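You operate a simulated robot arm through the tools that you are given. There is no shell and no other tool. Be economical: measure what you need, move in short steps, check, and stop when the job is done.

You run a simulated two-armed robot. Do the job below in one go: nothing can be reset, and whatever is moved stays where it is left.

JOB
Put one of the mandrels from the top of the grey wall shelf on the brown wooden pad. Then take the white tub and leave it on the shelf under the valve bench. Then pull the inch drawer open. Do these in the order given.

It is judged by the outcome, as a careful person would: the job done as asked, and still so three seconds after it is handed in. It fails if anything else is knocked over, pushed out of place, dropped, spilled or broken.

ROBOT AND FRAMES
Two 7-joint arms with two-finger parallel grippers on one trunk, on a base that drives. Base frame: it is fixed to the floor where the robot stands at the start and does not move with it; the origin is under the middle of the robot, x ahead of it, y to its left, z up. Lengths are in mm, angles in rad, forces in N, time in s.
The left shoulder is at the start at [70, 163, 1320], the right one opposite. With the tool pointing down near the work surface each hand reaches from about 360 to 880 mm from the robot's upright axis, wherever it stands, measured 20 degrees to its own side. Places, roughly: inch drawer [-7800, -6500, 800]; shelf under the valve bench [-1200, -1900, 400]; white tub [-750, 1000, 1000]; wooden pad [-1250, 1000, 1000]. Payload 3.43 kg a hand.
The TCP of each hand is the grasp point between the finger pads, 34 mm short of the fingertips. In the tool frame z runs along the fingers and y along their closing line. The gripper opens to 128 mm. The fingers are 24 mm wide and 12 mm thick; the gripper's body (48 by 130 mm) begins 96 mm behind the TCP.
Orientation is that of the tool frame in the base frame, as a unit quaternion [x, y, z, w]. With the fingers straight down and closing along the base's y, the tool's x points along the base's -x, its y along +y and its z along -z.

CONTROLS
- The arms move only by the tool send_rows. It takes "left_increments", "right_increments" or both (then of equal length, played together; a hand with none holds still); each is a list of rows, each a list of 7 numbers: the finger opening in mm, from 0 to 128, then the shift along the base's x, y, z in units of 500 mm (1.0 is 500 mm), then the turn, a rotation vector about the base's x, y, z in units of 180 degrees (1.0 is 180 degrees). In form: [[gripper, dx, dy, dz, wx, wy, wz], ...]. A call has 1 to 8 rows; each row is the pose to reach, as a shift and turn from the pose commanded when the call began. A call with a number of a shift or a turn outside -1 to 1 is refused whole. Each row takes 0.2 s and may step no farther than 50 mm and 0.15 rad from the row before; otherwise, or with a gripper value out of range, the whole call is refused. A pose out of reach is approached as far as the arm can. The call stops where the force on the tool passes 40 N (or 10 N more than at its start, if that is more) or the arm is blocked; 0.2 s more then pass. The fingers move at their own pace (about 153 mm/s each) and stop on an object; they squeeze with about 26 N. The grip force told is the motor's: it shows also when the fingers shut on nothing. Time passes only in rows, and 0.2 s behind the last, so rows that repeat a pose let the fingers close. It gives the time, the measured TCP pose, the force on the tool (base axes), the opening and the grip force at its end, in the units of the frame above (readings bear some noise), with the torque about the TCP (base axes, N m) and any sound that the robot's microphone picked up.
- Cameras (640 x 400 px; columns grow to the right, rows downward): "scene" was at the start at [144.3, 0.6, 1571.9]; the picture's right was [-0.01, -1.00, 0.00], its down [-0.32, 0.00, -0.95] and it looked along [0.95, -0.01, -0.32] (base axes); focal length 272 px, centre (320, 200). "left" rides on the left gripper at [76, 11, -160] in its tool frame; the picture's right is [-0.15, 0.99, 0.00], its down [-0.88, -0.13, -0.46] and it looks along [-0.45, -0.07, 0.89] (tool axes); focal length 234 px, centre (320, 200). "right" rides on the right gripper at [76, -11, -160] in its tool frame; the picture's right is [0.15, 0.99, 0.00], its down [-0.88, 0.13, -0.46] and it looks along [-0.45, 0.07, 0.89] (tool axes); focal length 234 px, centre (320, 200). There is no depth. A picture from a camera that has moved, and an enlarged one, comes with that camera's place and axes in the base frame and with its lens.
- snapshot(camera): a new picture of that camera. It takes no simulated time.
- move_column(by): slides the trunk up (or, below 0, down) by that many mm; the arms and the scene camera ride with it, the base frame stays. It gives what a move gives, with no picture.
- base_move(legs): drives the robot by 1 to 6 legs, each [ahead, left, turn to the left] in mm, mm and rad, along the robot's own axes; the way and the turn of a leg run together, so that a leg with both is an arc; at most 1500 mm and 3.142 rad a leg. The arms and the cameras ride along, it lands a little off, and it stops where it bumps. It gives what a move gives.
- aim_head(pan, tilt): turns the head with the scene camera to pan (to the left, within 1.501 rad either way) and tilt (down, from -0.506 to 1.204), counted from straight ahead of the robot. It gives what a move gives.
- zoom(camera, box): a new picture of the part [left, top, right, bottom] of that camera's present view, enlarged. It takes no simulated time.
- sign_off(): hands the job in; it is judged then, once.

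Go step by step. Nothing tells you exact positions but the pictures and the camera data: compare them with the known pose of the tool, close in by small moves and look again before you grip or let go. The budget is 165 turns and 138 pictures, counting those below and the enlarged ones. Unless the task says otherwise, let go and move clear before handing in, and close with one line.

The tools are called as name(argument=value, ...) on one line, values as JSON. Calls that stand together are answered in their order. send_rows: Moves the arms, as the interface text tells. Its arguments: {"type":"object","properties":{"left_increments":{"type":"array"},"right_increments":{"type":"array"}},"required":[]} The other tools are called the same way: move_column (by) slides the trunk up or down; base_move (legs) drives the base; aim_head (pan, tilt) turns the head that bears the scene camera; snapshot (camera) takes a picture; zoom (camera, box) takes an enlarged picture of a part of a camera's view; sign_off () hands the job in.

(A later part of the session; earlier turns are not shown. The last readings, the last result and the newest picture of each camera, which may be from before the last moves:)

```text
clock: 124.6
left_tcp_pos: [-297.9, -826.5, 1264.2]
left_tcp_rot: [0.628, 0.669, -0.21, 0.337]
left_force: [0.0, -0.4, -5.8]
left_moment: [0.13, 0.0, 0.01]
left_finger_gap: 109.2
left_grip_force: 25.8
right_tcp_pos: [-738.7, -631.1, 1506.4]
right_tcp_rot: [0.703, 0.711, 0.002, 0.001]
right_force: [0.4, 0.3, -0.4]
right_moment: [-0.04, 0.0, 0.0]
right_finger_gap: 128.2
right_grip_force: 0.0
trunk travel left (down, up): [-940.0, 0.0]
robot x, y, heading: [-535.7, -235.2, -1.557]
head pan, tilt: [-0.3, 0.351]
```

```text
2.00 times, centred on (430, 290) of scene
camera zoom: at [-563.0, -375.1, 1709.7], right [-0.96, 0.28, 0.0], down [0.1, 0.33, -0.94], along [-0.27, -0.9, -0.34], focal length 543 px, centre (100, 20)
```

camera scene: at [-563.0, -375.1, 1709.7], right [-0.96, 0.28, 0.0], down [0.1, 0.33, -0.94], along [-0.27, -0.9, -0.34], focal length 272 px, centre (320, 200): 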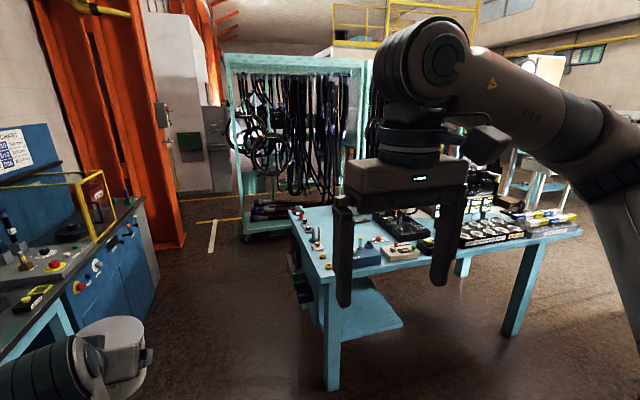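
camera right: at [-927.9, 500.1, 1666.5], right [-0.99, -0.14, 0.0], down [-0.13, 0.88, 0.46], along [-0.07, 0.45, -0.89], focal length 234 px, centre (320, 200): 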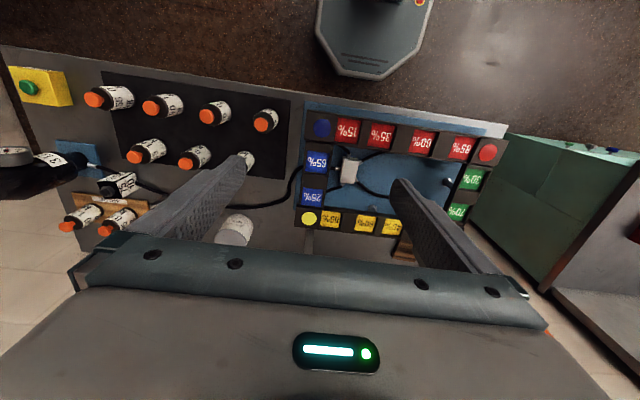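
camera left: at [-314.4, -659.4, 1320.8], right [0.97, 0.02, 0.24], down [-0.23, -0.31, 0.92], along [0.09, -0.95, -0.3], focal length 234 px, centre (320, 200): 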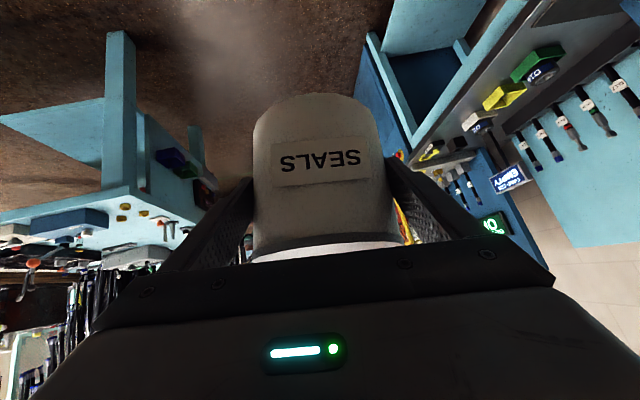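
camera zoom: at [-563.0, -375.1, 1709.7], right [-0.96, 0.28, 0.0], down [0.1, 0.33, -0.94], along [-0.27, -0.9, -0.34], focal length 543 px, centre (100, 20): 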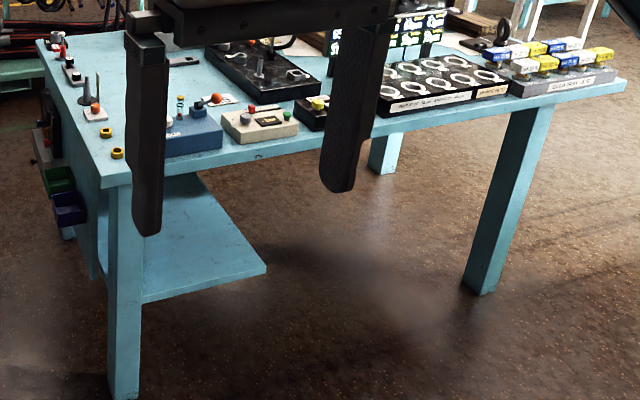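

The shelf spans x≈[-1440,-1028], front edge y≈-1498, with the bench top at z≈850 above; it looks empty. I'll straighten the tub, then drive in front of it.

send_rows(left_increments=[[90, -0.04, -0.055, -0.03, 0.003, 0.011, -0.007], [90, -0.08, -0.11, -0.06, 0.007, 0.022, -0.014], [90, -0.12, -0.165, -0.09, 0.01, 0.033, -0.021], [90, -0.16, -0.22, -0.12, 0.013, 0.043, -0.028], [90, -0.16, -0.22, -0.12, 0.013, 0.043, -0.028]])

base_move(legs=[[0, -855, 0], [300, 0, -0.013]])

aim_head(pan=0.2, tilt=0.6)

snapshot(camera="scene")

snapshot(camera="left")

```text
clock: 126.0
left_tcp_pos: [-340.3, -939.6, 1201.7]
left_tcp_rot: [0.644, 0.67, -0.229, 0.29]
left_force: [0.3, 0.7, -6.2]
left_moment: [0.1, -0.01, 0.01]
left_finger_gap: 109.2
left_grip_force: 26.0
right_tcp_pos: [-738.4, -629.3, 1507.4]
right_tcp_rot: [0.704, 0.711, 0.001, 0.0]
right_force: [-0.7, 0.7, 0.6]
right_moment: [0.01, 0.02, -0.03]
right_finger_gap: 128.1
right_grip_force: 0.1
trunk travel left (down, up): [-940.0, 0.0]
robot x, y, heading: [-539.0, -237.2, -1.555]
head pan, tilt: [-0.3, 0.351]
stopped in row 5 (left hand): the arm was blocked; the commanded pose is now the measured one
```

```text
clock: 132.2
left_tcp_pos: [-1203.6, -1251.3, 1202.3]
left_tcp_rot: [0.65, 0.664, -0.232, 0.288]
left_force: [0.7, 0.6, -6.0]
left_moment: [0.1, 0.02, -0.03]
left_finger_gap: 109.0
left_grip_force: 25.9
right_tcp_pos: [-1596.9, -936.3, 1507.1]
right_tcp_rot: [0.708, 0.706, 0.0, 0.0]
right_force: [-0.2, 0.9, 0.2]
right_moment: [-0.05, -0.01, -0.02]
right_finger_gap: 128.0
right_grip_force: 0.1
trunk travel left (down, up): [-940.0, 0.0]
robot x, y, heading: [-1391.2, -546.8, -1.571]
head pan, tilt: [-0.3, 0.351]
```

```text
clock: 133.1
left_tcp_pos: [-1204.0, -1253.5, 1199.4]
left_tcp_rot: [0.65, 0.664, -0.231, 0.289]
left_force: [-0.1, -0.1, -6.3]
left_moment: [0.1, 0.02, 0.0]
left_finger_gap: 108.9
left_grip_force: 26.0
right_tcp_pos: [-1597.0, -939.9, 1506.8]
right_tcp_rot: [0.708, 0.706, 0.001, 0.0]
right_force: [0.0, -0.3, 0.1]
right_moment: [0.05, 0.04, 0.0]
right_finger_gap: 128.0
right_grip_force: 0.0
trunk travel left (down, up): [-940.0, 0.0]
robot x, y, heading: [-1394.6, -545.8, -1.574]
head pan, tilt: [0.201, 0.6]
```

```text
42 pictures are left
camera scene: at [-1372.8, -684.6, 1686.8], right [-0.98, -0.2, 0.0], down [-0.11, 0.55, -0.82], along [0.16, -0.81, -0.57], focal length 272 px, centre (320, 200)
```

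scene: 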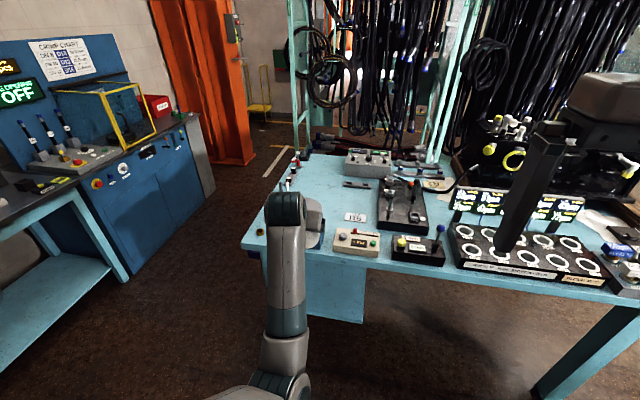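

```text
41 pictures are left
camera left: at [-1205.2, -1089.5, 1264.6], right [0.98, -0.06, 0.17], down [-0.18, -0.34, 0.92], along [0.0, -0.94, -0.34], focal length 234 px, centre (320, 200)
```

left: 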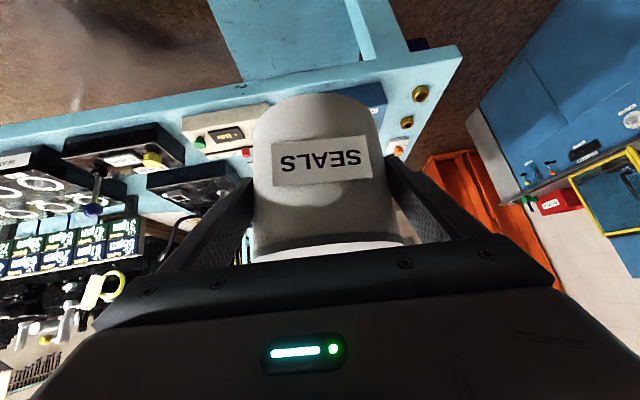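

This is the valve bench at the stated place. Lowering the trunk 500 mm in front of the bench, then straightening the tub slightly while lowering the hand.

move_column(by=-500)

send_rows(left_increments=[[90, 0, -0.02, -0.06, 0, 0.008, -0.005], [90, 0, -0.04, -0.12, 0, 0.015, -0.01], [90, 0, -0.06, -0.18, 0, 0.022, -0.015], [90, 0, -0.06, -0.24, 0, 0.022, -0.015], [90, 0, -0.06, -0.24, 0, 0.022, -0.015]])

aim_head(pan=0.25, tilt=0.4)

snapshot(camera="scene")

snapshot(camera="left")

```text
refused: -500 is not a number from -400 to 400
```

```text
clock: 134.3
left_tcp_pos: [-1207.2, -1283.1, 1080.7]
left_tcp_rot: [0.656, 0.659, -0.26, 0.259]
left_force: [0.3, -0.2, -5.5]
left_moment: [0.11, -0.01, -0.02]
left_finger_gap: 109.0
left_grip_force: 26.1
right_tcp_pos: [-1597.5, -939.6, 1505.8]
right_tcp_rot: [0.708, 0.706, 0.001, 0.0]
right_force: [-0.2, 0.8, -0.5]
right_moment: [0.03, -0.01, -0.01]
right_finger_gap: 128.1
right_grip_force: 0.0
trunk travel left (down, up): [-940.0, 0.0]
robot x, y, heading: [-1389.2, -551.3, -1.57]
head pan, tilt: [0.201, 0.6]
```

```text
clock: 135.0
left_tcp_pos: [-1205.4, -1283.6, 1080.8]
left_tcp_rot: [0.657, 0.659, -0.26, 0.26]
left_force: [-0.8, -0.2, -6.5]
left_moment: [0.13, 0.0, 0.0]
left_finger_gap: 109.1
left_grip_force: 25.7
right_tcp_pos: [-1596.9, -939.4, 1507.4]
right_tcp_rot: [0.709, 0.706, 0.0, 0.0]
right_force: [-0.6, 0.4, -0.3]
right_moment: [0.02, 0.0, 0.02]
right_finger_gap: 128.1
right_grip_force: 0.0
trunk travel left (down, up): [-940.0, 0.0]
robot x, y, heading: [-1389.6, -545.3, -1.572]
head pan, tilt: [0.25, 0.4]
```

```text
40 pictures are left
camera scene: at [-1367.6, -686.9, 1705.1], right [-0.97, -0.24, 0.0], down [-0.1, 0.38, -0.92], along [0.23, -0.89, -0.39], focal length 272 px, centre (320, 200)
```

scene: 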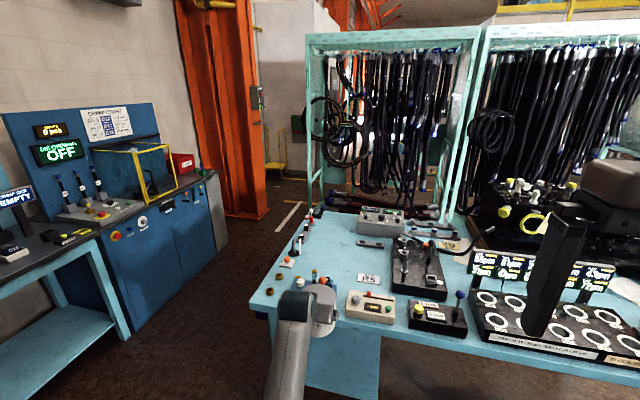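

```text
39 pictures are left
camera left: at [-1194.8, -1118.6, 1145.6], right [0.99, -0.11, 0.1], down [-0.13, -0.33, 0.94], along [-0.07, -0.94, -0.34], focal length 234 px, centre (320, 200)
```

left: 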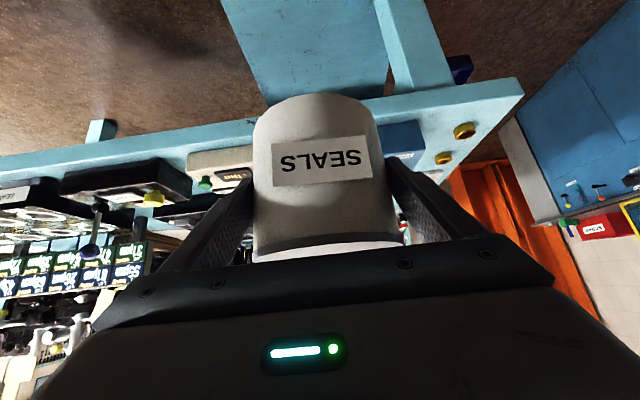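

Tub is upright now. Column limit per call is 400: lowering in two moves.

move_column(by=-400)

move_column(by=-110)

snapshot(camera="scene")

snapshot(camera="left")

```text
clock: 138.9
left_tcp_pos: [-1205.5, -1282.8, 681.8]
left_tcp_rot: [0.657, 0.657, -0.262, 0.26]
left_force: [0.1, 0.1, -6.3]
left_moment: [0.12, 0.01, -0.02]
left_finger_gap: 109.1
left_grip_force: 25.6
right_tcp_pos: [-1597.1, -938.2, 1108.5]
right_tcp_rot: [0.707, 0.707, 0.001, 0.0]
right_force: [0.0, 0.7, 0.5]
right_moment: [0.02, 0.03, -0.04]
right_finger_gap: 128.2
right_grip_force: 0.0
trunk travel left (down, up): [-540.0, 400.0]
robot x, y, heading: [-1391.3, -549.1, -1.573]
head pan, tilt: [0.25, 0.4]
```

```text
clock: 140.3
left_tcp_pos: [-1205.2, -1283.3, 571.7]
left_tcp_rot: [0.656, 0.659, -0.261, 0.26]
left_force: [0.5, -0.4, -6.4]
left_moment: [0.15, 0.03, -0.02]
left_finger_gap: 109.0
left_grip_force: 25.6
right_tcp_pos: [-1595.7, -937.6, 997.2]
right_tcp_rot: [0.708, 0.706, 0.001, 0.001]
right_force: [-0.2, 0.8, -0.2]
right_moment: [-0.02, 0.01, -0.04]
right_finger_gap: 127.9
right_grip_force: 0.1
trunk travel left (down, up): [-430.0, 510.0]
robot x, y, heading: [-1386.8, -549.7, -1.572]
head pan, tilt: [0.25, 0.4]
```

```text
38 pictures are left
camera scene: at [-1367.5, -686.2, 1195.2], right [-0.97, -0.24, 0.0], down [-0.1, 0.38, -0.92], along [0.23, -0.89, -0.39], focal length 272 px, centre (320, 200)
```

scene: 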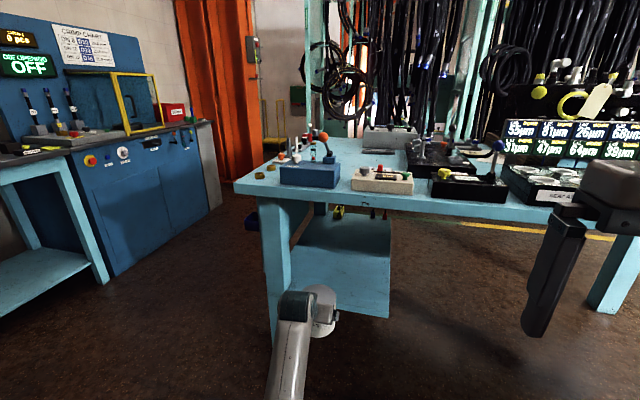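

```text
37 pictures are left
camera left: at [-1194.8, -1118.1, 635.8], right [0.99, -0.11, 0.1], down [-0.13, -0.33, 0.94], along [-0.07, -0.94, -0.34], focal length 234 px, centre (320, 200)
```

left: 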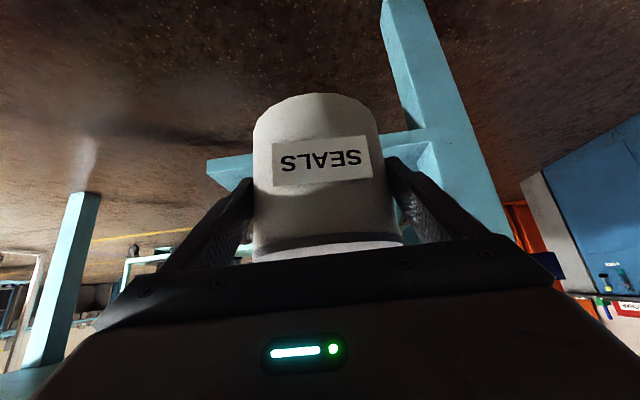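

Zooming to pin down the shelf edge.

zoom(camera="scene", box=[230, 170, 430, 295])

zoom(camera="scene", box=[230, 250, 430, 375])

```text
3.20 times, centred on (330, 232) of scene
camera zoom: at [-1367.5, -686.2, 1195.2], right [-0.97, -0.24, 0.0], down [-0.1, 0.38, -0.92], along [0.23, -0.89, -0.39], focal length 869 px, centre (288, 96)
```

zoom: 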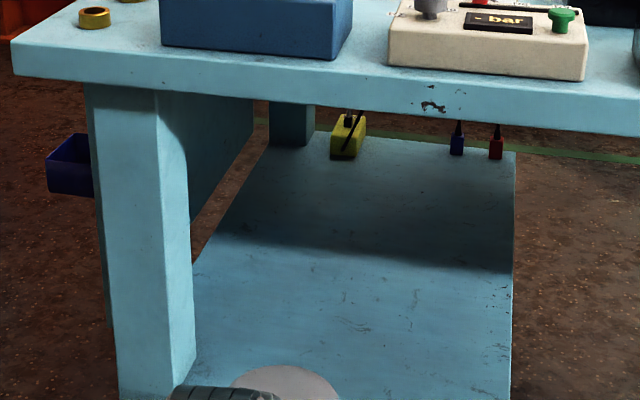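

```text
3.20 times, centred on (330, 312) of scene
camera zoom: at [-1367.5, -686.2, 1195.2], right [-0.97, -0.24, 0.0], down [-0.1, 0.38, -0.92], along [0.23, -0.89, -0.39], focal length 869 px, centre (288, -160)
```

zoom: 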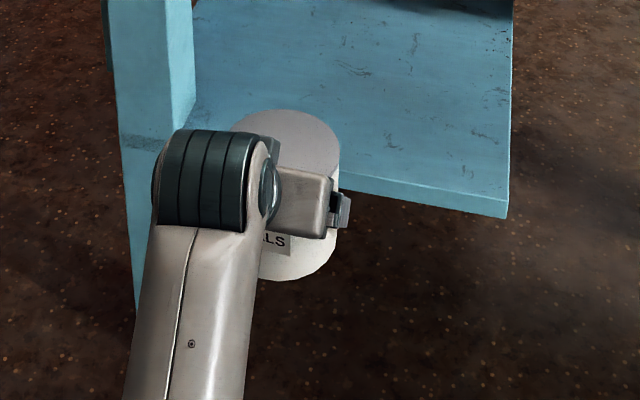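

Shelf front edge y≈-1505 at z≈395, with free space x -1426…-1015; small items only at the very back. Lowering the hand, then driving the tub in under the bench.

send_rows(left_increments=[[90, -0.01, 0, -0.05, 0, 0, 0], [90, -0.02, 0, -0.1, 0, 0, 0], [90, -0.02, 0, -0.15, 0, 0, 0], [90, -0.02, 0, -0.15, 0, 0, 0]])

base_move(legs=[[150, 0, 0]])

snapshot(camera="scene")

snapshot(camera="left")

```text
clock: 141.3
left_tcp_pos: [-1216.2, -1283.0, 494.9]
left_tcp_rot: [0.657, 0.659, -0.26, 0.26]
left_force: [0.8, 0.1, -6.2]
left_moment: [0.09, 0.03, -0.01]
left_finger_gap: 108.9
left_grip_force: 26.0
right_tcp_pos: [-1596.0, -938.4, 995.9]
right_tcp_rot: [0.708, 0.706, 0.001, 0.001]
right_force: [0.5, 0.1, 0.5]
right_moment: [0.01, 0.0, -0.01]
right_finger_gap: 128.1
right_grip_force: 0.0
trunk travel left (down, up): [-430.0, 510.0]
robot x, y, heading: [-1392.6, -547.3, -1.575]
head pan, tilt: [0.25, 0.4]
```

```text
clock: 142.7
left_tcp_pos: [-1216.8, -1431.8, 495.6]
left_tcp_rot: [0.657, 0.659, -0.259, 0.26]
left_force: [-0.9, -0.4, -6.1]
left_moment: [0.09, -0.03, 0.0]
left_finger_gap: 109.0
left_grip_force: 26.0
right_tcp_pos: [-1597.3, -1087.1, 995.6]
right_tcp_rot: [0.708, 0.706, 0.001, -0.001]
right_force: [-0.6, -0.1, -0.3]
right_moment: [0.05, -0.03, -0.02]
right_finger_gap: 128.0
right_grip_force: 0.0
trunk travel left (down, up): [-430.0, 510.0]
robot x, y, heading: [-1390.9, -695.5, -1.57]
head pan, tilt: [0.25, 0.4]
```

```text
34 pictures are left
camera scene: at [-1368.0, -836.3, 1194.9], right [-0.97, -0.24, 0.0], down [-0.1, 0.38, -0.92], along [0.23, -0.89, -0.39], focal length 272 px, centre (320, 200)
```

scene: 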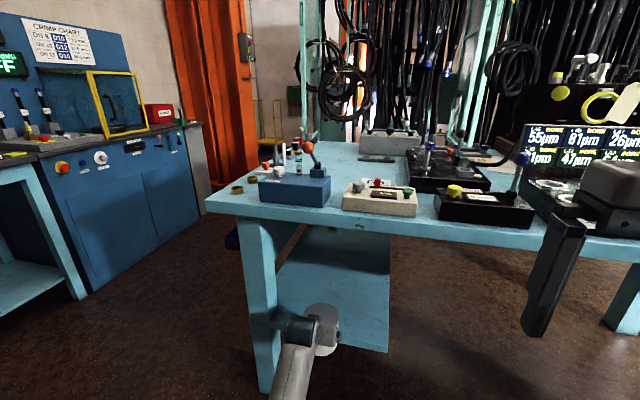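

```text
33 pictures are left
camera left: at [-1205.5, -1267.8, 559.6], right [0.99, -0.11, 0.1], down [-0.13, -0.33, 0.93], along [-0.07, -0.94, -0.34], focal length 234 px, centre (320, 200)
```

left: 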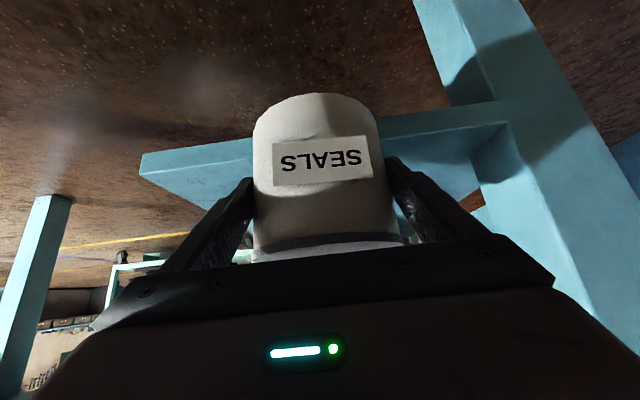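

Tub bottom is about 40 mm above shelf level and clear of the leg. Driving in 165 mm more.

base_move(legs=[[165, 0, 0]])

snapshot(camera="scene")

snapshot(camera="left")

```text
clock: 144.1
left_tcp_pos: [-1214.5, -1596.3, 494.6]
left_tcp_rot: [0.656, 0.659, -0.259, 0.259]
left_force: [-1.2, -0.2, -5.1]
left_moment: [0.14, -0.01, -0.02]
left_finger_gap: 109.0
left_grip_force: 25.6
right_tcp_pos: [-1596.6, -1251.8, 996.2]
right_tcp_rot: [0.708, 0.706, 0.001, -0.001]
right_force: [-0.9, 0.3, 0.3]
right_moment: [0.05, -0.03, 0.01]
right_finger_gap: 128.0
right_grip_force: 0.0
trunk travel left (down, up): [-430.0, 510.0]
robot x, y, heading: [-1387.5, -859.1, -1.571]
head pan, tilt: [0.25, 0.4]
```

```text
32 pictures are left
camera scene: at [-1367.9, -1000.4, 1195.0], right [-0.97, -0.25, 0.0], down [-0.1, 0.38, -0.92], along [0.23, -0.89, -0.39], focal length 272 px, centre (320, 200)
```

scene: 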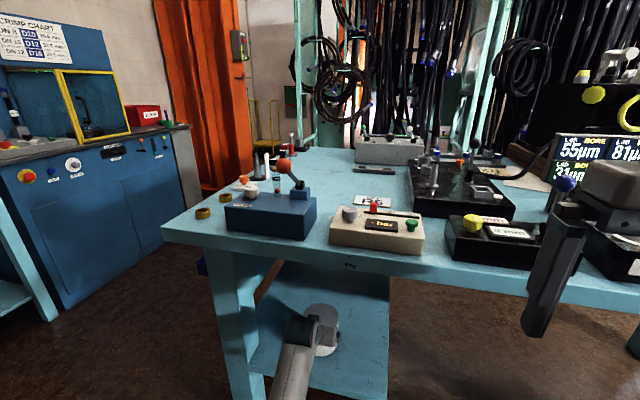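

```text
31 pictures are left
camera left: at [-1204.5, -1431.5, 559.5], right [0.99, -0.1, 0.1], down [-0.13, -0.33, 0.93], along [-0.06, -0.94, -0.34], focal length 234 px, centre (320, 200)
```

left: 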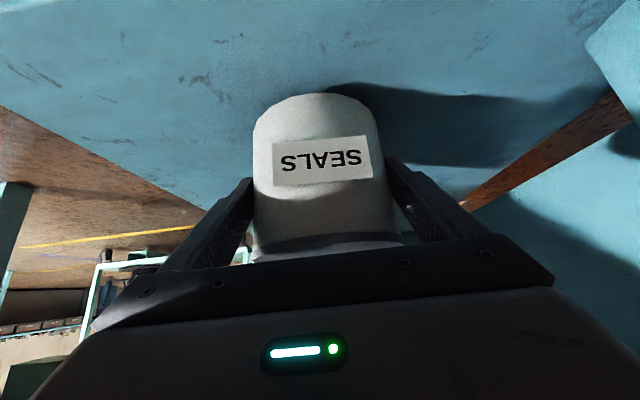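

Tub is over the shelf. Moving 30 mm further in and lowering gently to contact.

send_rows(left_increments=[[90, 0, -0.06, -0.02, 0, 0, 0], [90, 0, -0.06, -0.05, 0, 0, 0], [90, 0, -0.06, -0.06, 0, 0, 0], [90, 0, -0.06, -0.066, 0, 0, 0], [90, 0, -0.06, -0.072, 0, 0, 0], [90, 0, -0.06, -0.078, 0, 0, 0]])

```text
clock: 145.5
left_tcp_pos: [-1216.0, -1624.9, 461.8]
left_tcp_rot: [0.655, 0.658, -0.263, 0.263]
left_force: [-0.4, 2.7, 27.4]
left_moment: [-0.49, -0.16, 0.51]
left_finger_gap: 108.5
left_grip_force: 26.5
right_tcp_pos: [-1596.6, -1248.6, 997.1]
right_tcp_rot: [0.708, 0.706, 0.0, 0.002]
right_force: [0.4, 0.2, -0.2]
right_moment: [0.04, 0.0, -0.01]
right_finger_gap: 128.2
right_grip_force: 0.1
trunk travel left (down, up): [-430.0, 510.0]
robot x, y, heading: [-1390.3, -858.3, -1.574]
head pan, tilt: [0.25, 0.4]
```

Contact with the shelf. Easing off, then opening the fingers.

send_rows(left_increments=[[90, 0, 0, 0.008, 0, 0, 0], [90, 0, 0, 0.01, 0, 0, 0], [112, 0, 0, 0.01, 0, 0, 0], [120, 0, 0, 0.01, 0, 0, 0], [128, 0, 0, 0.01, 0, 0, 0], [128, 0, 0, 0.01, 0, 0, 0]])

snapshot(camera="left")

```text
clock: 146.9
left_tcp_pos: [-1215.3, -1625.3, 462.3]
left_tcp_rot: [0.656, 0.659, -0.26, 0.26]
left_force: [-0.1, 0.2, 0.3]
left_moment: [-0.01, -0.02, -0.01]
left_finger_gap: 127.8
left_grip_force: 0.1
right_tcp_pos: [-1596.7, -1250.8, 997.5]
right_tcp_rot: [0.708, 0.707, 0.001, 0.001]
right_force: [-0.1, -0.5, -0.5]
right_moment: [0.0, 0.04, 0.0]
right_finger_gap: 128.1
right_grip_force: 0.0
trunk travel left (down, up): [-430.0, 510.0]
robot x, y, heading: [-1389.8, -861.8, -1.572]
head pan, tilt: [0.25, 0.4]
```

```text
30 pictures are left
camera left: at [-1204.6, -1460.5, 526.4], right [0.99, -0.1, 0.1], down [-0.13, -0.33, 0.94], along [-0.06, -0.94, -0.34], focal length 234 px, centre (320, 200)
```

left: 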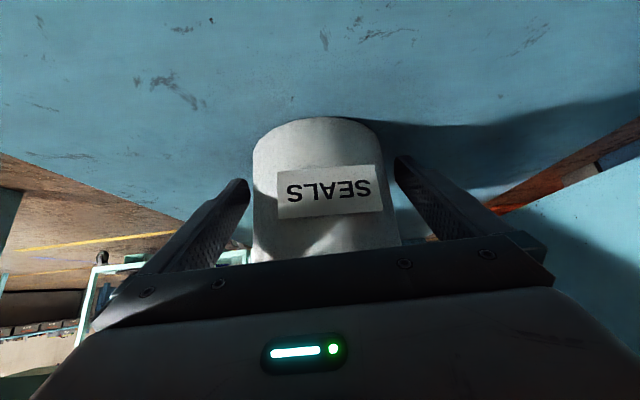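

Released; tub stands on the shelf. Retreating along the tool axis.

send_rows(left_increments=[[128, 0, 0.03, 0.03, 0, 0, 0], [128, 0, 0.08, 0.07, 0, 0, 0], [128, 0, 0.14, 0.11, 0, 0, 0], [128, 0, 0.2, 0.15, 0, 0, 0], [128, 0, 0.2, 0.15, 0, 0, 0]])

snapshot(camera="left")

```text
clock: 148.1
left_tcp_pos: [-1216.0, -1526.4, 537.0]
left_tcp_rot: [0.655, 0.66, -0.259, 0.261]
left_force: [-0.3, 0.0, 0.2]
left_moment: [-0.02, 0.03, -0.02]
left_finger_gap: 127.9
left_grip_force: 0.0
right_tcp_pos: [-1596.5, -1251.0, 996.2]
right_tcp_rot: [0.708, 0.706, 0.001, 0.001]
right_force: [0.4, 0.3, -0.2]
right_moment: [-0.02, 0.0, 0.01]
right_finger_gap: 127.9
right_grip_force: 0.0
trunk travel left (down, up): [-430.0, 510.0]
robot x, y, heading: [-1388.4, -864.1, -1.57]
head pan, tilt: [0.25, 0.4]
```

```text
29 pictures are left
camera left: at [-1205.1, -1360.6, 601.9], right [0.99, -0.1, 0.1], down [-0.13, -0.33, 0.94], along [-0.06, -0.94, -0.34], focal length 234 px, centre (320, 200)
```

left: 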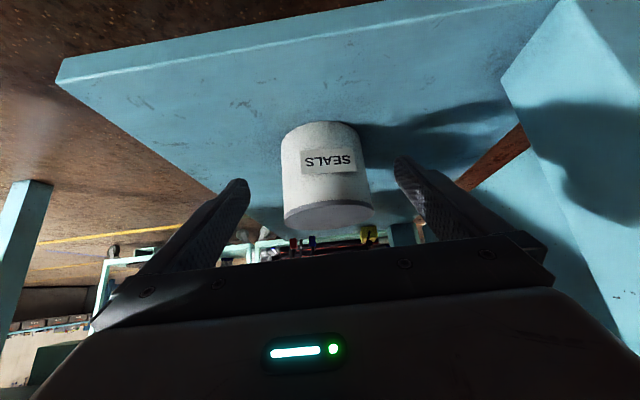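

Tub is on the shelf, upright. Backing out, raising the trunk, and looking toward the far drawer area (-x, -y).

base_move(legs=[[-420, 0, 0]])

move_column(by=400)

base_move(legs=[[0, 0, -0.85]])

aim_head(pan=-0.1, tilt=0.2)

snapshot(camera="scene")

```text
clock: 150.7
left_tcp_pos: [-1213.4, -1105.9, 538.2]
left_tcp_rot: [0.655, 0.66, -0.26, 0.261]
left_force: [0.8, 1.5, 0.1]
left_moment: [0.0, -0.02, 0.0]
left_finger_gap: 128.1
left_grip_force: 0.1
right_tcp_pos: [-1597.6, -832.4, 998.0]
right_tcp_rot: [0.707, 0.707, 0.0, 0.0]
right_force: [-0.8, 0.1, 0.0]
right_moment: [-0.04, -0.02, 0.01]
right_finger_gap: 127.9
right_grip_force: 0.0
trunk travel left (down, up): [-430.0, 510.0]
robot x, y, heading: [-1391.2, -438.4, -1.566]
head pan, tilt: [0.25, 0.4]
```

```text
clock: 154.5
left_tcp_pos: [-1214.2, -1106.2, 937.7]
left_tcp_rot: [0.655, 0.66, -0.259, 0.261]
left_force: [0.9, -0.2, 0.3]
left_moment: [-0.02, -0.01, 0.0]
left_finger_gap: 128.2
left_grip_force: 0.0
right_tcp_pos: [-1595.7, -832.2, 1397.0]
right_tcp_rot: [0.706, 0.708, 0.001, 0.0]
right_force: [0.4, -0.3, 0.2]
right_moment: [0.03, 0.01, 0.0]
right_finger_gap: 127.8
right_grip_force: 0.0
trunk travel left (down, up): [-830.0, 110.0]
robot x, y, heading: [-1394.3, -440.7, -1.563]
head pan, tilt: [0.25, 0.4]
```

```text
clock: 157.1
left_tcp_pos: [-1777.6, -1012.0, 937.7]
left_tcp_rot: [0.87, 0.329, -0.344, 0.129]
left_force: [-0.1, 0.7, -0.1]
left_moment: [0.01, -0.04, -0.03]
left_finger_gap: 128.0
left_grip_force: 0.0
right_tcp_pos: [-1821.8, -544.5, 1397.3]
right_tcp_rot: [0.936, 0.352, 0.0, 0.001]
right_force: [0.8, 1.3, 0.1]
right_moment: [-0.02, 0.02, -0.01]
right_finger_gap: 128.0
right_grip_force: 0.0
trunk travel left (down, up): [-830.0, 110.0]
robot x, y, heading: [-1391.6, -442.3, -2.427]
head pan, tilt: [0.25, 0.4]
```

```text
clock: 158.0
left_tcp_pos: [-1778.2, -1012.0, 938.5]
left_tcp_rot: [0.87, 0.329, -0.344, 0.129]
left_force: [-0.4, 0.5, -0.2]
left_moment: [0.02, 0.0, -0.02]
left_finger_gap: 127.9
left_grip_force: 0.1
right_tcp_pos: [-1821.3, -544.2, 1397.0]
right_tcp_rot: [0.936, 0.352, 0.0, 0.001]
right_force: [0.6, -0.1, 0.2]
right_moment: [-0.01, -0.01, 0.03]
right_finger_gap: 127.8
right_grip_force: 0.0
trunk travel left (down, up): [-830.0, 110.0]
robot x, y, heading: [-1390.6, -440.1, -2.419]
head pan, tilt: [-0.099, 0.201]
```

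```text
28 pictures are left
camera scene: at [-1505.2, -526.9, 1613.7], right [-0.58, 0.81, 0.0], down [0.16, 0.12, -0.98], along [-0.8, -0.57, -0.2], focal length 272 px, centre (320, 200)
```

scene: 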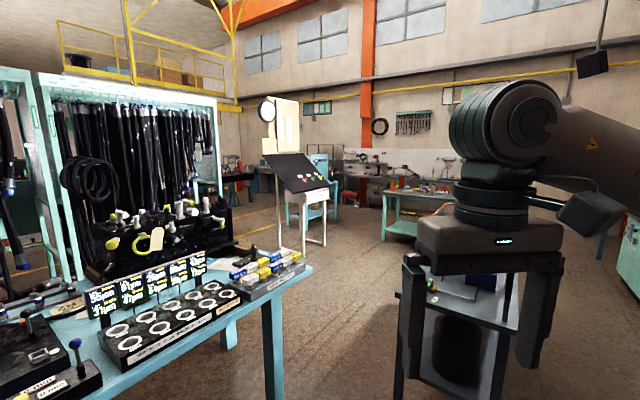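

Zooming toward the drawer's stated direction, around (282, 171).

zoom(camera="scene", box=[200, 90, 440, 240])

```text
2.67 times, centred on (320, 165) of scene
camera zoom: at [-1505.2, -526.9, 1613.7], right [-0.58, 0.81, 0.0], down [0.16, 0.12, -0.98], along [-0.8, -0.57, -0.2], focal length 724 px, centre (320, 293)
```

zoom: 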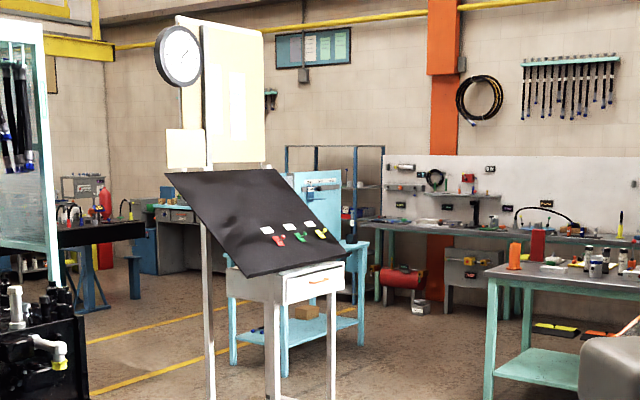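

The hall is open. A cart blocks the middle lane (y≈-890…-450), so I'll go along the lane at y≈0 with heading -x.

base_move(legs=[[0, 0, -0.722], [0, -440, 0], [1400, 0, 0], [1400, 0, 0]])

aim_head(pan=0.5, tilt=0.25)

snapshot(camera="scene")

```text
clock: 175.8
left_tcp_pos: [-4869.1, -163.7, 937.5]
left_tcp_rot: [0.93, 0.004, -0.368, 0.001]
left_force: [-0.2, 0.1, 0.5]
left_moment: [-0.08, -0.02, -0.04]
left_finger_gap: 128.0
left_grip_force: 0.1
right_tcp_pos: [-4595.9, 217.4, 1396.2]
right_tcp_rot: [1.0, 0.001, 0.0, 0.001]
right_force: [-0.8, 0.5, 0.0]
right_moment: [-0.03, -0.02, -0.04]
right_finger_gap: 128.0
right_grip_force: 0.0
trunk travel left (down, up): [-830.0, 110.0]
robot x, y, heading: [-4206.6, 19.5, -3.134]
head pan, tilt: [-0.099, 0.201]
```

```text
clock: 176.8
left_tcp_pos: [-4869.8, -165.1, 938.2]
left_tcp_rot: [0.93, 0.005, -0.368, 0.001]
left_force: [-0.2, -0.8, 0.1]
left_moment: [0.0, 0.02, -0.04]
left_finger_gap: 128.0
left_grip_force: 0.0
right_tcp_pos: [-4595.6, 217.9, 1397.3]
right_tcp_rot: [1.0, 0.002, 0.0, 0.001]
right_force: [0.0, -0.1, 0.9]
right_moment: [-0.01, 0.01, -0.03]
right_finger_gap: 127.8
right_grip_force: 0.0
trunk travel left (down, up): [-830.0, 110.0]
robot x, y, heading: [-4203.6, 14.2, -3.133]
head pan, tilt: [0.499, 0.25]
```

```text
26 pictures are left
camera scene: at [-4335.7, -28.5, 1609.3], right [-0.48, 0.88, 0.0], down [0.22, 0.12, -0.97], along [-0.85, -0.47, -0.25], focal length 272 px, centre (320, 200)
```

scene: 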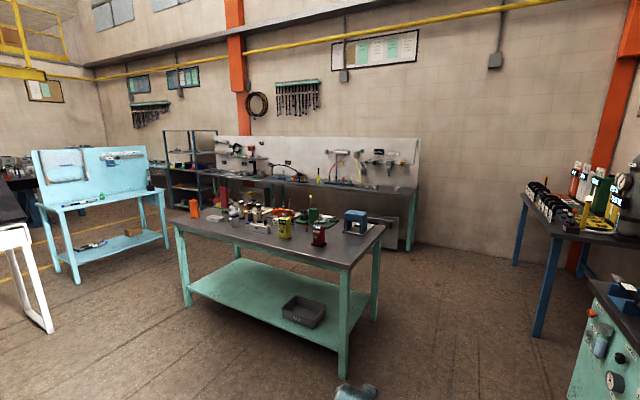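

Mapped the route: green table at x<-5716 (y -600…-2300), lectern near (-5000,-3000), blue table x -5385…-6455 at y≈-3700. First I fold the left arm (tool vertical, higher, closer).

send_rows(left_increments=[[60, 0, 0, 0.085, 0, -0.04, 0], [60, 0, 0, 0.17, 0, -0.08, 0], [60, 0, 0, 0.255, 0, -0.12, 0], [60, 0, 0, 0.34, 0, -0.16, 0], [60, 0, 0, 0.42, 0, -0.2, 0], [60, 0, 0, 0.5, 0, -0.241, 0], [60, 0, 0, 0.56, 0, -0.241, 0], [60, 0, 0, 0.62, 0, -0.241, 0]])

send_rows(left_increments=[[60, 0.08, 0, 0.03, 0, 0, 0], [60, 0.16, 0, 0.06, 0, 0, 0], [60, 0.24, 0, 0.09, 0, 0, 0], [60, 0.32, 0, 0.12, 0, 0, 0], [60, 0.38, 0, 0.16, 0, 0, 0], [60, 0.38, 0, 0.16, 0, 0, 0]])

```text
clock: 178.6
left_tcp_pos: [-4963.3, -202.7, 1228.3]
left_tcp_rot: [1.0, 0.002, 0.001, 0.002]
left_force: [-0.3, -0.4, -0.1]
left_moment: [-0.02, -0.01, 0.0]
left_finger_gap: 60.0
left_grip_force: 0.1
left hand out of reach, approached as far as the arm can: row 4, 5, 6, 7, 8
right_tcp_pos: [-4596.7, 219.2, 1396.9]
right_tcp_rot: [1.0, 0.002, 0.0, 0.0]
right_force: [0.1, -0.1, 0.2]
right_moment: [0.01, 0.01, -0.03]
right_finger_gap: 128.0
right_grip_force: 0.2
trunk travel left (down, up): [-830.0, 110.0]
robot x, y, heading: [-4202.8, 16.1, -3.138]
head pan, tilt: [0.499, 0.25]
```

```text
clock: 180.0
left_tcp_pos: [-4845.6, -338.9, 1314.5]
left_tcp_rot: [1.0, 0.004, 0.003, 0.001]
left_force: [0.8, 0.2, 0.0]
left_moment: [-0.01, -0.01, 0.0]
left_finger_gap: 60.2
left_grip_force: 0.2
left hand out of reach, approached as far as the arm can: row 1, 2, 3, 4, 5, 6
right_tcp_pos: [-4594.8, 218.7, 1396.5]
right_tcp_rot: [1.0, 0.0, 0.001, 0.001]
right_force: [0.1, -1.1, -0.6]
right_moment: [-0.03, 0.01, -0.02]
right_finger_gap: 128.2
right_grip_force: 0.1
trunk travel left (down, up): [-830.0, 110.0]
robot x, y, heading: [-4209.1, 16.7, -3.139]
head pan, tilt: [0.499, 0.25]
```

send_rows(left_increments=[[60, 0, 0, 0.09, 0, 0, 0], [60, 0, 0, 0.18, 0, 0, 0], [60, 0, 0, 0.27, 0, 0, 0], [60, 0, 0, 0.27, 0, 0, 0], [60, 0, 0, 0.27, 0, 0, 0]])

```text
clock: 181.2
left_tcp_pos: [-4848.9, -341.7, 1448.3]
left_tcp_rot: [1.0, 0.004, 0.001, 0.002]
left_force: [-0.3, -0.2, 0.0]
left_moment: [-0.01, 0.01, 0.01]
left_finger_gap: 60.1
left_grip_force: 0.1
right_tcp_pos: [-4596.8, 219.2, 1395.9]
right_tcp_rot: [1.0, 0.002, 0.0, 0.0]
right_force: [0.1, -0.6, 0.2]
right_moment: [0.0, 0.01, 0.0]
right_finger_gap: 127.8
right_grip_force: 0.0
trunk travel left (down, up): [-830.0, 110.0]
robot x, y, heading: [-4205.2, 12.7, -3.131]
head pan, tilt: [0.499, 0.25]
```

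send_rows(left_increments=[[60, 0.06, 0.05, 0, 0, 0, 0], [60, 0.12, 0.1, 0, 0, 0, 0], [60, 0.18, 0.16, 0, 0, 0, 0], [60, 0.24, 0.22, 0, 0, 0, 0], [60, 0.3, 0.28, 0, 0, 0, 0], [60, 0.34, 0.32, 0, 0, 0, 0], [60, 0.34, 0.32, 0, 0, 0, 0]])

```text
clock: 182.8
left_tcp_pos: [-4806.8, -331.1, 1460.3]
left_tcp_rot: [1.0, 0.004, 0.0, 0.003]
left_force: [0.1, -0.6, 0.3]
left_moment: [0.0, 0.0, 0.0]
left_finger_gap: 59.9
left_grip_force: 0.0
left hand out of reach, approached as far as the arm can: row 1, 2, 3, 4, 5, 6, 7
right_tcp_pos: [-4595.4, 218.9, 1397.6]
right_tcp_rot: [1.0, 0.001, 0.0, 0.001]
right_force: [0.0, 0.9, -0.7]
right_moment: [0.01, 0.03, -0.01]
right_finger_gap: 128.0
right_grip_force: 0.0
trunk travel left (down, up): [-830.0, 110.0]
robot x, y, heading: [-4202.6, 15.2, -3.133]
head pan, tilt: [0.499, 0.25]
```

The left arm is folded high enough (z≈1460), and the right arm is free for the drawer. Driving to the corridor between table and lectern and looking.

base_move(legs=[[950, 0, 0], [0, 1450, 0]])

aim_head(pan=1.1, tilt=0.35)

snapshot(camera="scene")

```text
clock: 194.6
left_tcp_pos: [-5739.0, -1805.4, 1458.8]
left_tcp_rot: [1.0, 0.008, 0.002, 0.002]
left_force: [-0.1, -0.4, -0.4]
left_moment: [-0.01, 0.0, 0.0]
left_finger_gap: 59.8
left_grip_force: 0.0
right_tcp_pos: [-5530.5, -1254.0, 1397.1]
right_tcp_rot: [1.0, 0.006, 0.0, 0.001]
right_force: [0.0, 0.1, -0.4]
right_moment: [-0.03, 0.01, 0.06]
right_finger_gap: 128.0
right_grip_force: 0.1
trunk travel left (down, up): [-830.0, 110.0]
robot x, y, heading: [-5138.7, -1455.6, -3.127]
head pan, tilt: [0.499, 0.25]
```

```text
clock: 195.6
left_tcp_pos: [-5739.9, -1806.5, 1458.5]
left_tcp_rot: [1.0, 0.007, 0.002, 0.003]
left_force: [0.9, 0.7, 0.5]
left_moment: [-0.01, 0.04, 0.0]
left_finger_gap: 59.9
left_grip_force: 0.0
right_tcp_pos: [-5529.7, -1255.2, 1397.6]
right_tcp_rot: [1.0, 0.005, 0.001, 0.001]
right_force: [-0.5, -0.2, -0.8]
right_moment: [-0.01, 0.02, 0.04]
right_finger_gap: 128.1
right_grip_force: 0.0
trunk travel left (down, up): [-830.0, 110.0]
robot x, y, heading: [-5135.7, -1456.2, -3.133]
head pan, tilt: [1.1, 0.351]
```

```text
25 pictures are left
camera scene: at [-5228.7, -1537.8, 1599.8], right [-0.9, 0.44, 0.0], down [0.15, 0.31, -0.94], along [-0.42, -0.84, -0.34], focal length 272 px, centre (320, 200)
```

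scene: 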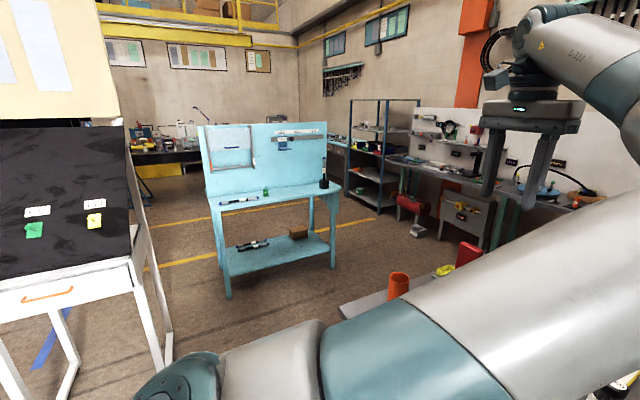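

The lectern is at x>-4934 and the blue table spans x -5396…-6445 at y≈-3630. Going along y≈-2900, then turning to face -y.

base_move(legs=[[0, 1400, 0], [1350, 0, 0], [0, 0, 1.562], [0, -450, 0]])

aim_head(pan=-0.2, tilt=0.3)

snapshot(camera="scene")

```text
clock: 201.1
left_tcp_pos: [-5729.2, -2985.6, 1461.5]
left_tcp_rot: [1.0, 0.005, 0.0, 0.002]
left_force: [0.8, 0.2, -0.3]
left_moment: [0.03, 0.09, 0.0]
left_finger_gap: 60.0
left_grip_force: 0.0
right_tcp_pos: [-5519.9, -2435.7, 1397.9]
right_tcp_rot: [1.0, 0.003, -0.002, 0.001]
right_force: [0.7, 1.0, 1.3]
right_moment: [0.01, 0.06, 0.02]
right_finger_gap: 128.1
right_grip_force: 0.0
trunk travel left (down, up): [-830.0, 110.0]
robot x, y, heading: [-5135.0, -2637.7, -3.134]
head pan, tilt: [1.1, 0.351]
stopped in leg 1: the robot was blocked; the commanded pose is now the measured one
```

```text
clock: 202.6
left_tcp_pos: [-5738.7, -2986.5, 1458.5]
left_tcp_rot: [1.0, 0.005, 0.002, 0.003]
left_force: [0.3, 0.1, -0.9]
left_moment: [0.02, -0.02, 0.01]
left_finger_gap: 60.1
left_grip_force: 0.1
right_tcp_pos: [-5529.1, -2435.6, 1395.8]
right_tcp_rot: [1.0, 0.003, 0.001, 0.001]
right_force: [-0.2, -0.5, 0.3]
right_moment: [0.04, -0.02, -0.02]
right_finger_gap: 128.0
right_grip_force: 0.1
trunk travel left (down, up): [-830.0, 110.0]
robot x, y, heading: [-5134.1, -2634.2, -3.132]
head pan, tilt: [-0.201, 0.3]
```

```text
24 pictures are left
camera scene: at [-5276.7, -2618.5, 1604.4], right [0.19, 0.98, 0.0], down [0.29, -0.06, -0.96], along [-0.94, 0.18, -0.3], focal length 272 px, centre (320, 200)
```

scene: 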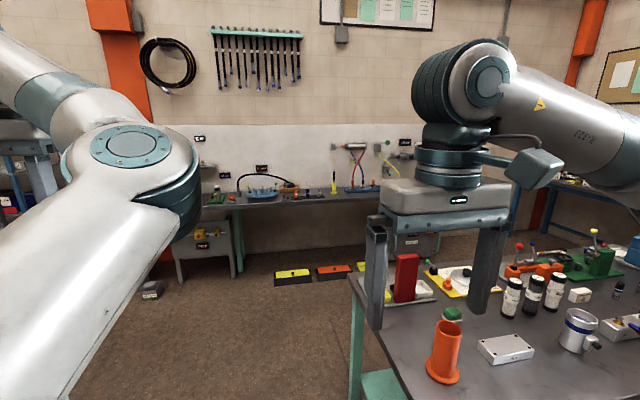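

The robot bumped something on its left, probably the lectern with the elbow. I'll look left at it.

aim_head(pan=1.5, tilt=0.3)

snapshot(camera="scene")

```text
clock: 204.3
left_tcp_pos: [-5735.6, -2985.0, 1458.1]
left_tcp_rot: [1.0, 0.005, 0.001, 0.003]
left_force: [0.1, -0.4, 1.0]
left_moment: [0.01, -0.04, -0.01]
left_finger_gap: 59.9
left_grip_force: 0.1
right_tcp_pos: [-5526.7, -2435.1, 1396.2]
right_tcp_rot: [1.0, 0.003, 0.001, 0.001]
right_force: [0.8, 0.7, -0.8]
right_moment: [0.04, -0.01, -0.03]
right_finger_gap: 127.8
right_grip_force: 0.0
trunk travel left (down, up): [-830.0, 110.0]
robot x, y, heading: [-5131.3, -2636.4, -3.134]
head pan, tilt: [1.499, 0.3]
```

```text
23 pictures are left
camera scene: at [-5190.0, -2728.8, 1604.5], right [-1.0, 0.06, 0.0], down [0.02, 0.3, -0.96], along [-0.06, -0.95, -0.3], focal length 272 px, centre (320, 200)
```

scene: 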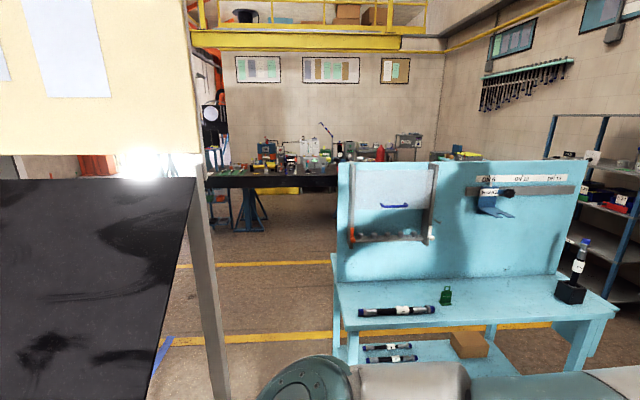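

The lectern is still standing in place; my left elbow or base just touched it. I'll ease away, move ahead past it, then continue.

base_move(legs=[[0, -60, 0], [330, 0, 0], [0, 300, 0]])

snapshot(camera="scene")

```text
clock: 208.7
left_tcp_pos: [-6064.4, -3227.0, 1460.6]
left_tcp_rot: [1.0, 0.006, 0.002, 0.004]
left_force: [-0.2, 0.4, 0.9]
left_moment: [-0.04, 0.0, 0.02]
left_finger_gap: 60.1
left_grip_force: 0.2
right_tcp_pos: [-5856.4, -2675.2, 1395.9]
right_tcp_rot: [1.0, 0.004, 0.001, 0.003]
right_force: [-1.0, 0.1, 0.1]
right_moment: [-0.03, -0.01, 0.0]
right_finger_gap: 128.1
right_grip_force: 0.0
trunk travel left (down, up): [-830.0, 110.0]
robot x, y, heading: [-5466.4, -2879.0, -3.127]
head pan, tilt: [1.499, 0.3]
```

```text
22 pictures are left
camera scene: at [-5518.5, -2968.8, 1604.7], right [-1.0, 0.06, 0.0], down [0.02, 0.29, -0.96], along [-0.06, -0.95, -0.29], focal length 272 px, centre (320, 200)
```

scene: 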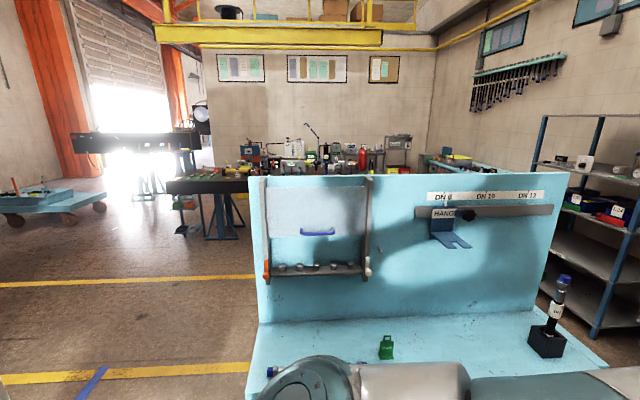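

Clear now. Continuing west, then turning to face -y.

base_move(legs=[[1050, 0, 0], [0, 0, 1.556], [0, -430, 0]])

aim_head(pan=-0.15, tilt=0.3)

snapshot(camera="scene")

```text
clock: 220.2
left_tcp_pos: [-6591.0, -3502.6, 1458.3]
left_tcp_rot: [0.703, 0.711, 0.003, 0.001]
left_force: [0.2, 0.1, -0.1]
left_moment: [0.0, 0.01, 0.01]
left_finger_gap: 60.2
left_grip_force: 0.0
right_tcp_pos: [-7141.1, -3294.2, 1397.2]
right_tcp_rot: [0.704, 0.71, 0.002, 0.0]
right_force: [0.1, -0.5, -0.1]
right_moment: [0.0, 0.03, 0.01]
right_finger_gap: 128.0
right_grip_force: 0.1
trunk travel left (down, up): [-830.0, 110.0]
robot x, y, heading: [-6944.4, -2902.0, -1.561]
head pan, tilt: [1.499, 0.3]
```

```text
clock: 221.8
left_tcp_pos: [-6592.0, -3503.4, 1459.8]
left_tcp_rot: [0.703, 0.712, 0.003, 0.001]
left_force: [0.3, 0.5, -0.2]
left_moment: [0.03, 0.01, 0.01]
left_finger_gap: 60.0
left_grip_force: 0.1
right_tcp_pos: [-7142.7, -3294.9, 1396.7]
right_tcp_rot: [0.704, 0.71, 0.002, 0.0]
right_force: [0.1, 0.0, 0.4]
right_moment: [0.01, 0.01, -0.01]
right_finger_gap: 128.0
right_grip_force: 0.1
trunk travel left (down, up): [-830.0, 110.0]
robot x, y, heading: [-6942.8, -2904.7, -1.558]
head pan, tilt: [-0.15, 0.3]
```

```text
21 pictures are left
camera scene: at [-6953.9, -3043.2, 1604.5], right [-0.99, 0.14, 0.0], down [0.04, 0.29, -0.96], along [-0.13, -0.95, -0.3], focal length 272 px, centre (320, 200)
```

scene: 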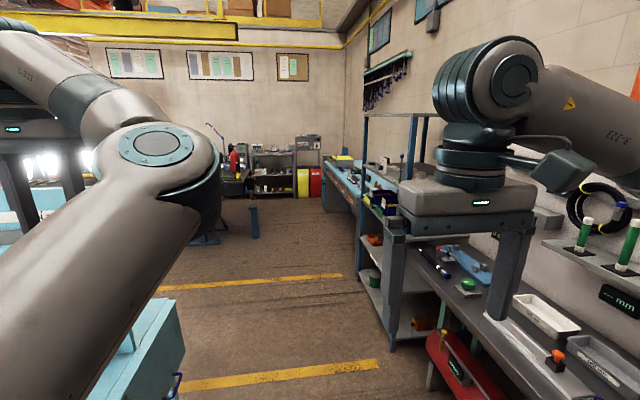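

The blue bench beyond the rack, at about (346, 180), should hold the inch drawer. Driving further along -y to see it.

base_move(legs=[[1300, 0, 0], [1300, 0, 0]])

aim_head(pan=-0.7, tilt=0.5)

snapshot(camera="scene")

```text
clock: 234.5
left_tcp_pos: [-6525.4, -6096.3, 1459.4]
left_tcp_rot: [0.7, 0.714, 0.003, 0.001]
left_force: [0.2, -0.8, 0.1]
left_moment: [-0.03, -0.01, 0.01]
left_finger_gap: 60.3
left_grip_force: 0.0
right_tcp_pos: [-7078.0, -5894.0, 1396.9]
right_tcp_rot: [0.701, 0.713, 0.002, 0.0]
right_force: [0.0, 0.2, -0.6]
right_moment: [-0.02, 0.01, -0.02]
right_finger_gap: 128.1
right_grip_force: 0.1
trunk travel left (down, up): [-830.0, 110.0]
robot x, y, heading: [-6875.9, -5499.4, -1.552]
head pan, tilt: [-0.15, 0.3]
```

```text
clock: 235.5
left_tcp_pos: [-6525.4, -6097.8, 1459.6]
left_tcp_rot: [0.699, 0.715, 0.004, 0.0]
left_force: [0.1, 0.2, -0.1]
left_moment: [-0.03, 0.02, 0.01]
left_finger_gap: 59.8
left_grip_force: 0.0
right_tcp_pos: [-7078.3, -5893.6, 1396.3]
right_tcp_rot: [0.701, 0.713, 0.001, 0.0]
right_force: [0.2, 0.0, -0.6]
right_moment: [0.03, 0.04, -0.01]
right_finger_gap: 127.9
right_grip_force: 0.1
trunk travel left (down, up): [-830.0, 110.0]
robot x, y, heading: [-6881.7, -5499.7, -1.551]
head pan, tilt: [-0.7, 0.499]
```

```text
20 pictures are left
camera scene: at [-6935.8, -5618.8, 1586.1], right [-0.78, 0.63, 0.0], down [0.3, 0.37, -0.88], along [-0.55, -0.68, -0.48], focal length 272 px, centre (320, 200)
```

scene: 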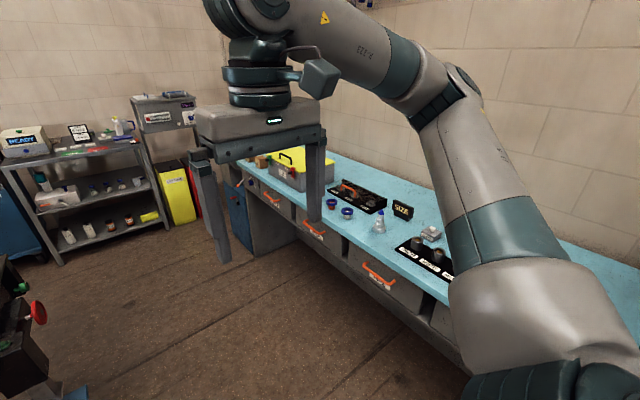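

Drawers with orange handles are visible in the blue bench. Zooming to read the labels.

zoom(camera="scene", box=[230, 165, 430, 290])

zoom(camera="scene", box=[340, 240, 420, 290])

```text
3.20 times, centred on (330, 228) of scene
camera zoom: at [-6935.8, -5618.8, 1586.1], right [-0.78, 0.63, 0.0], down [0.3, 0.37, -0.88], along [-0.55, -0.68, -0.48], focal length 869 px, centre (288, 112)
```

zoom: 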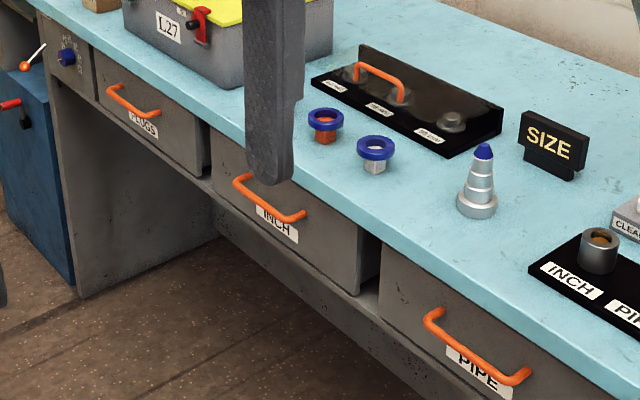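

```text
8.00 times, centred on (380, 265) of scene
camera zoom: at [-6935.8, -5618.8, 1586.1], right [-0.78, 0.63, 0.0], down [0.3, 0.37, -0.88], along [-0.55, -0.68, -0.48], focal length 2172 px, centre (-160, -320)
```

zoom: 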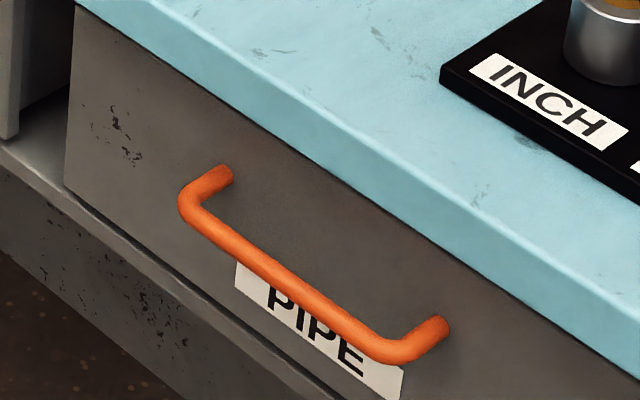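

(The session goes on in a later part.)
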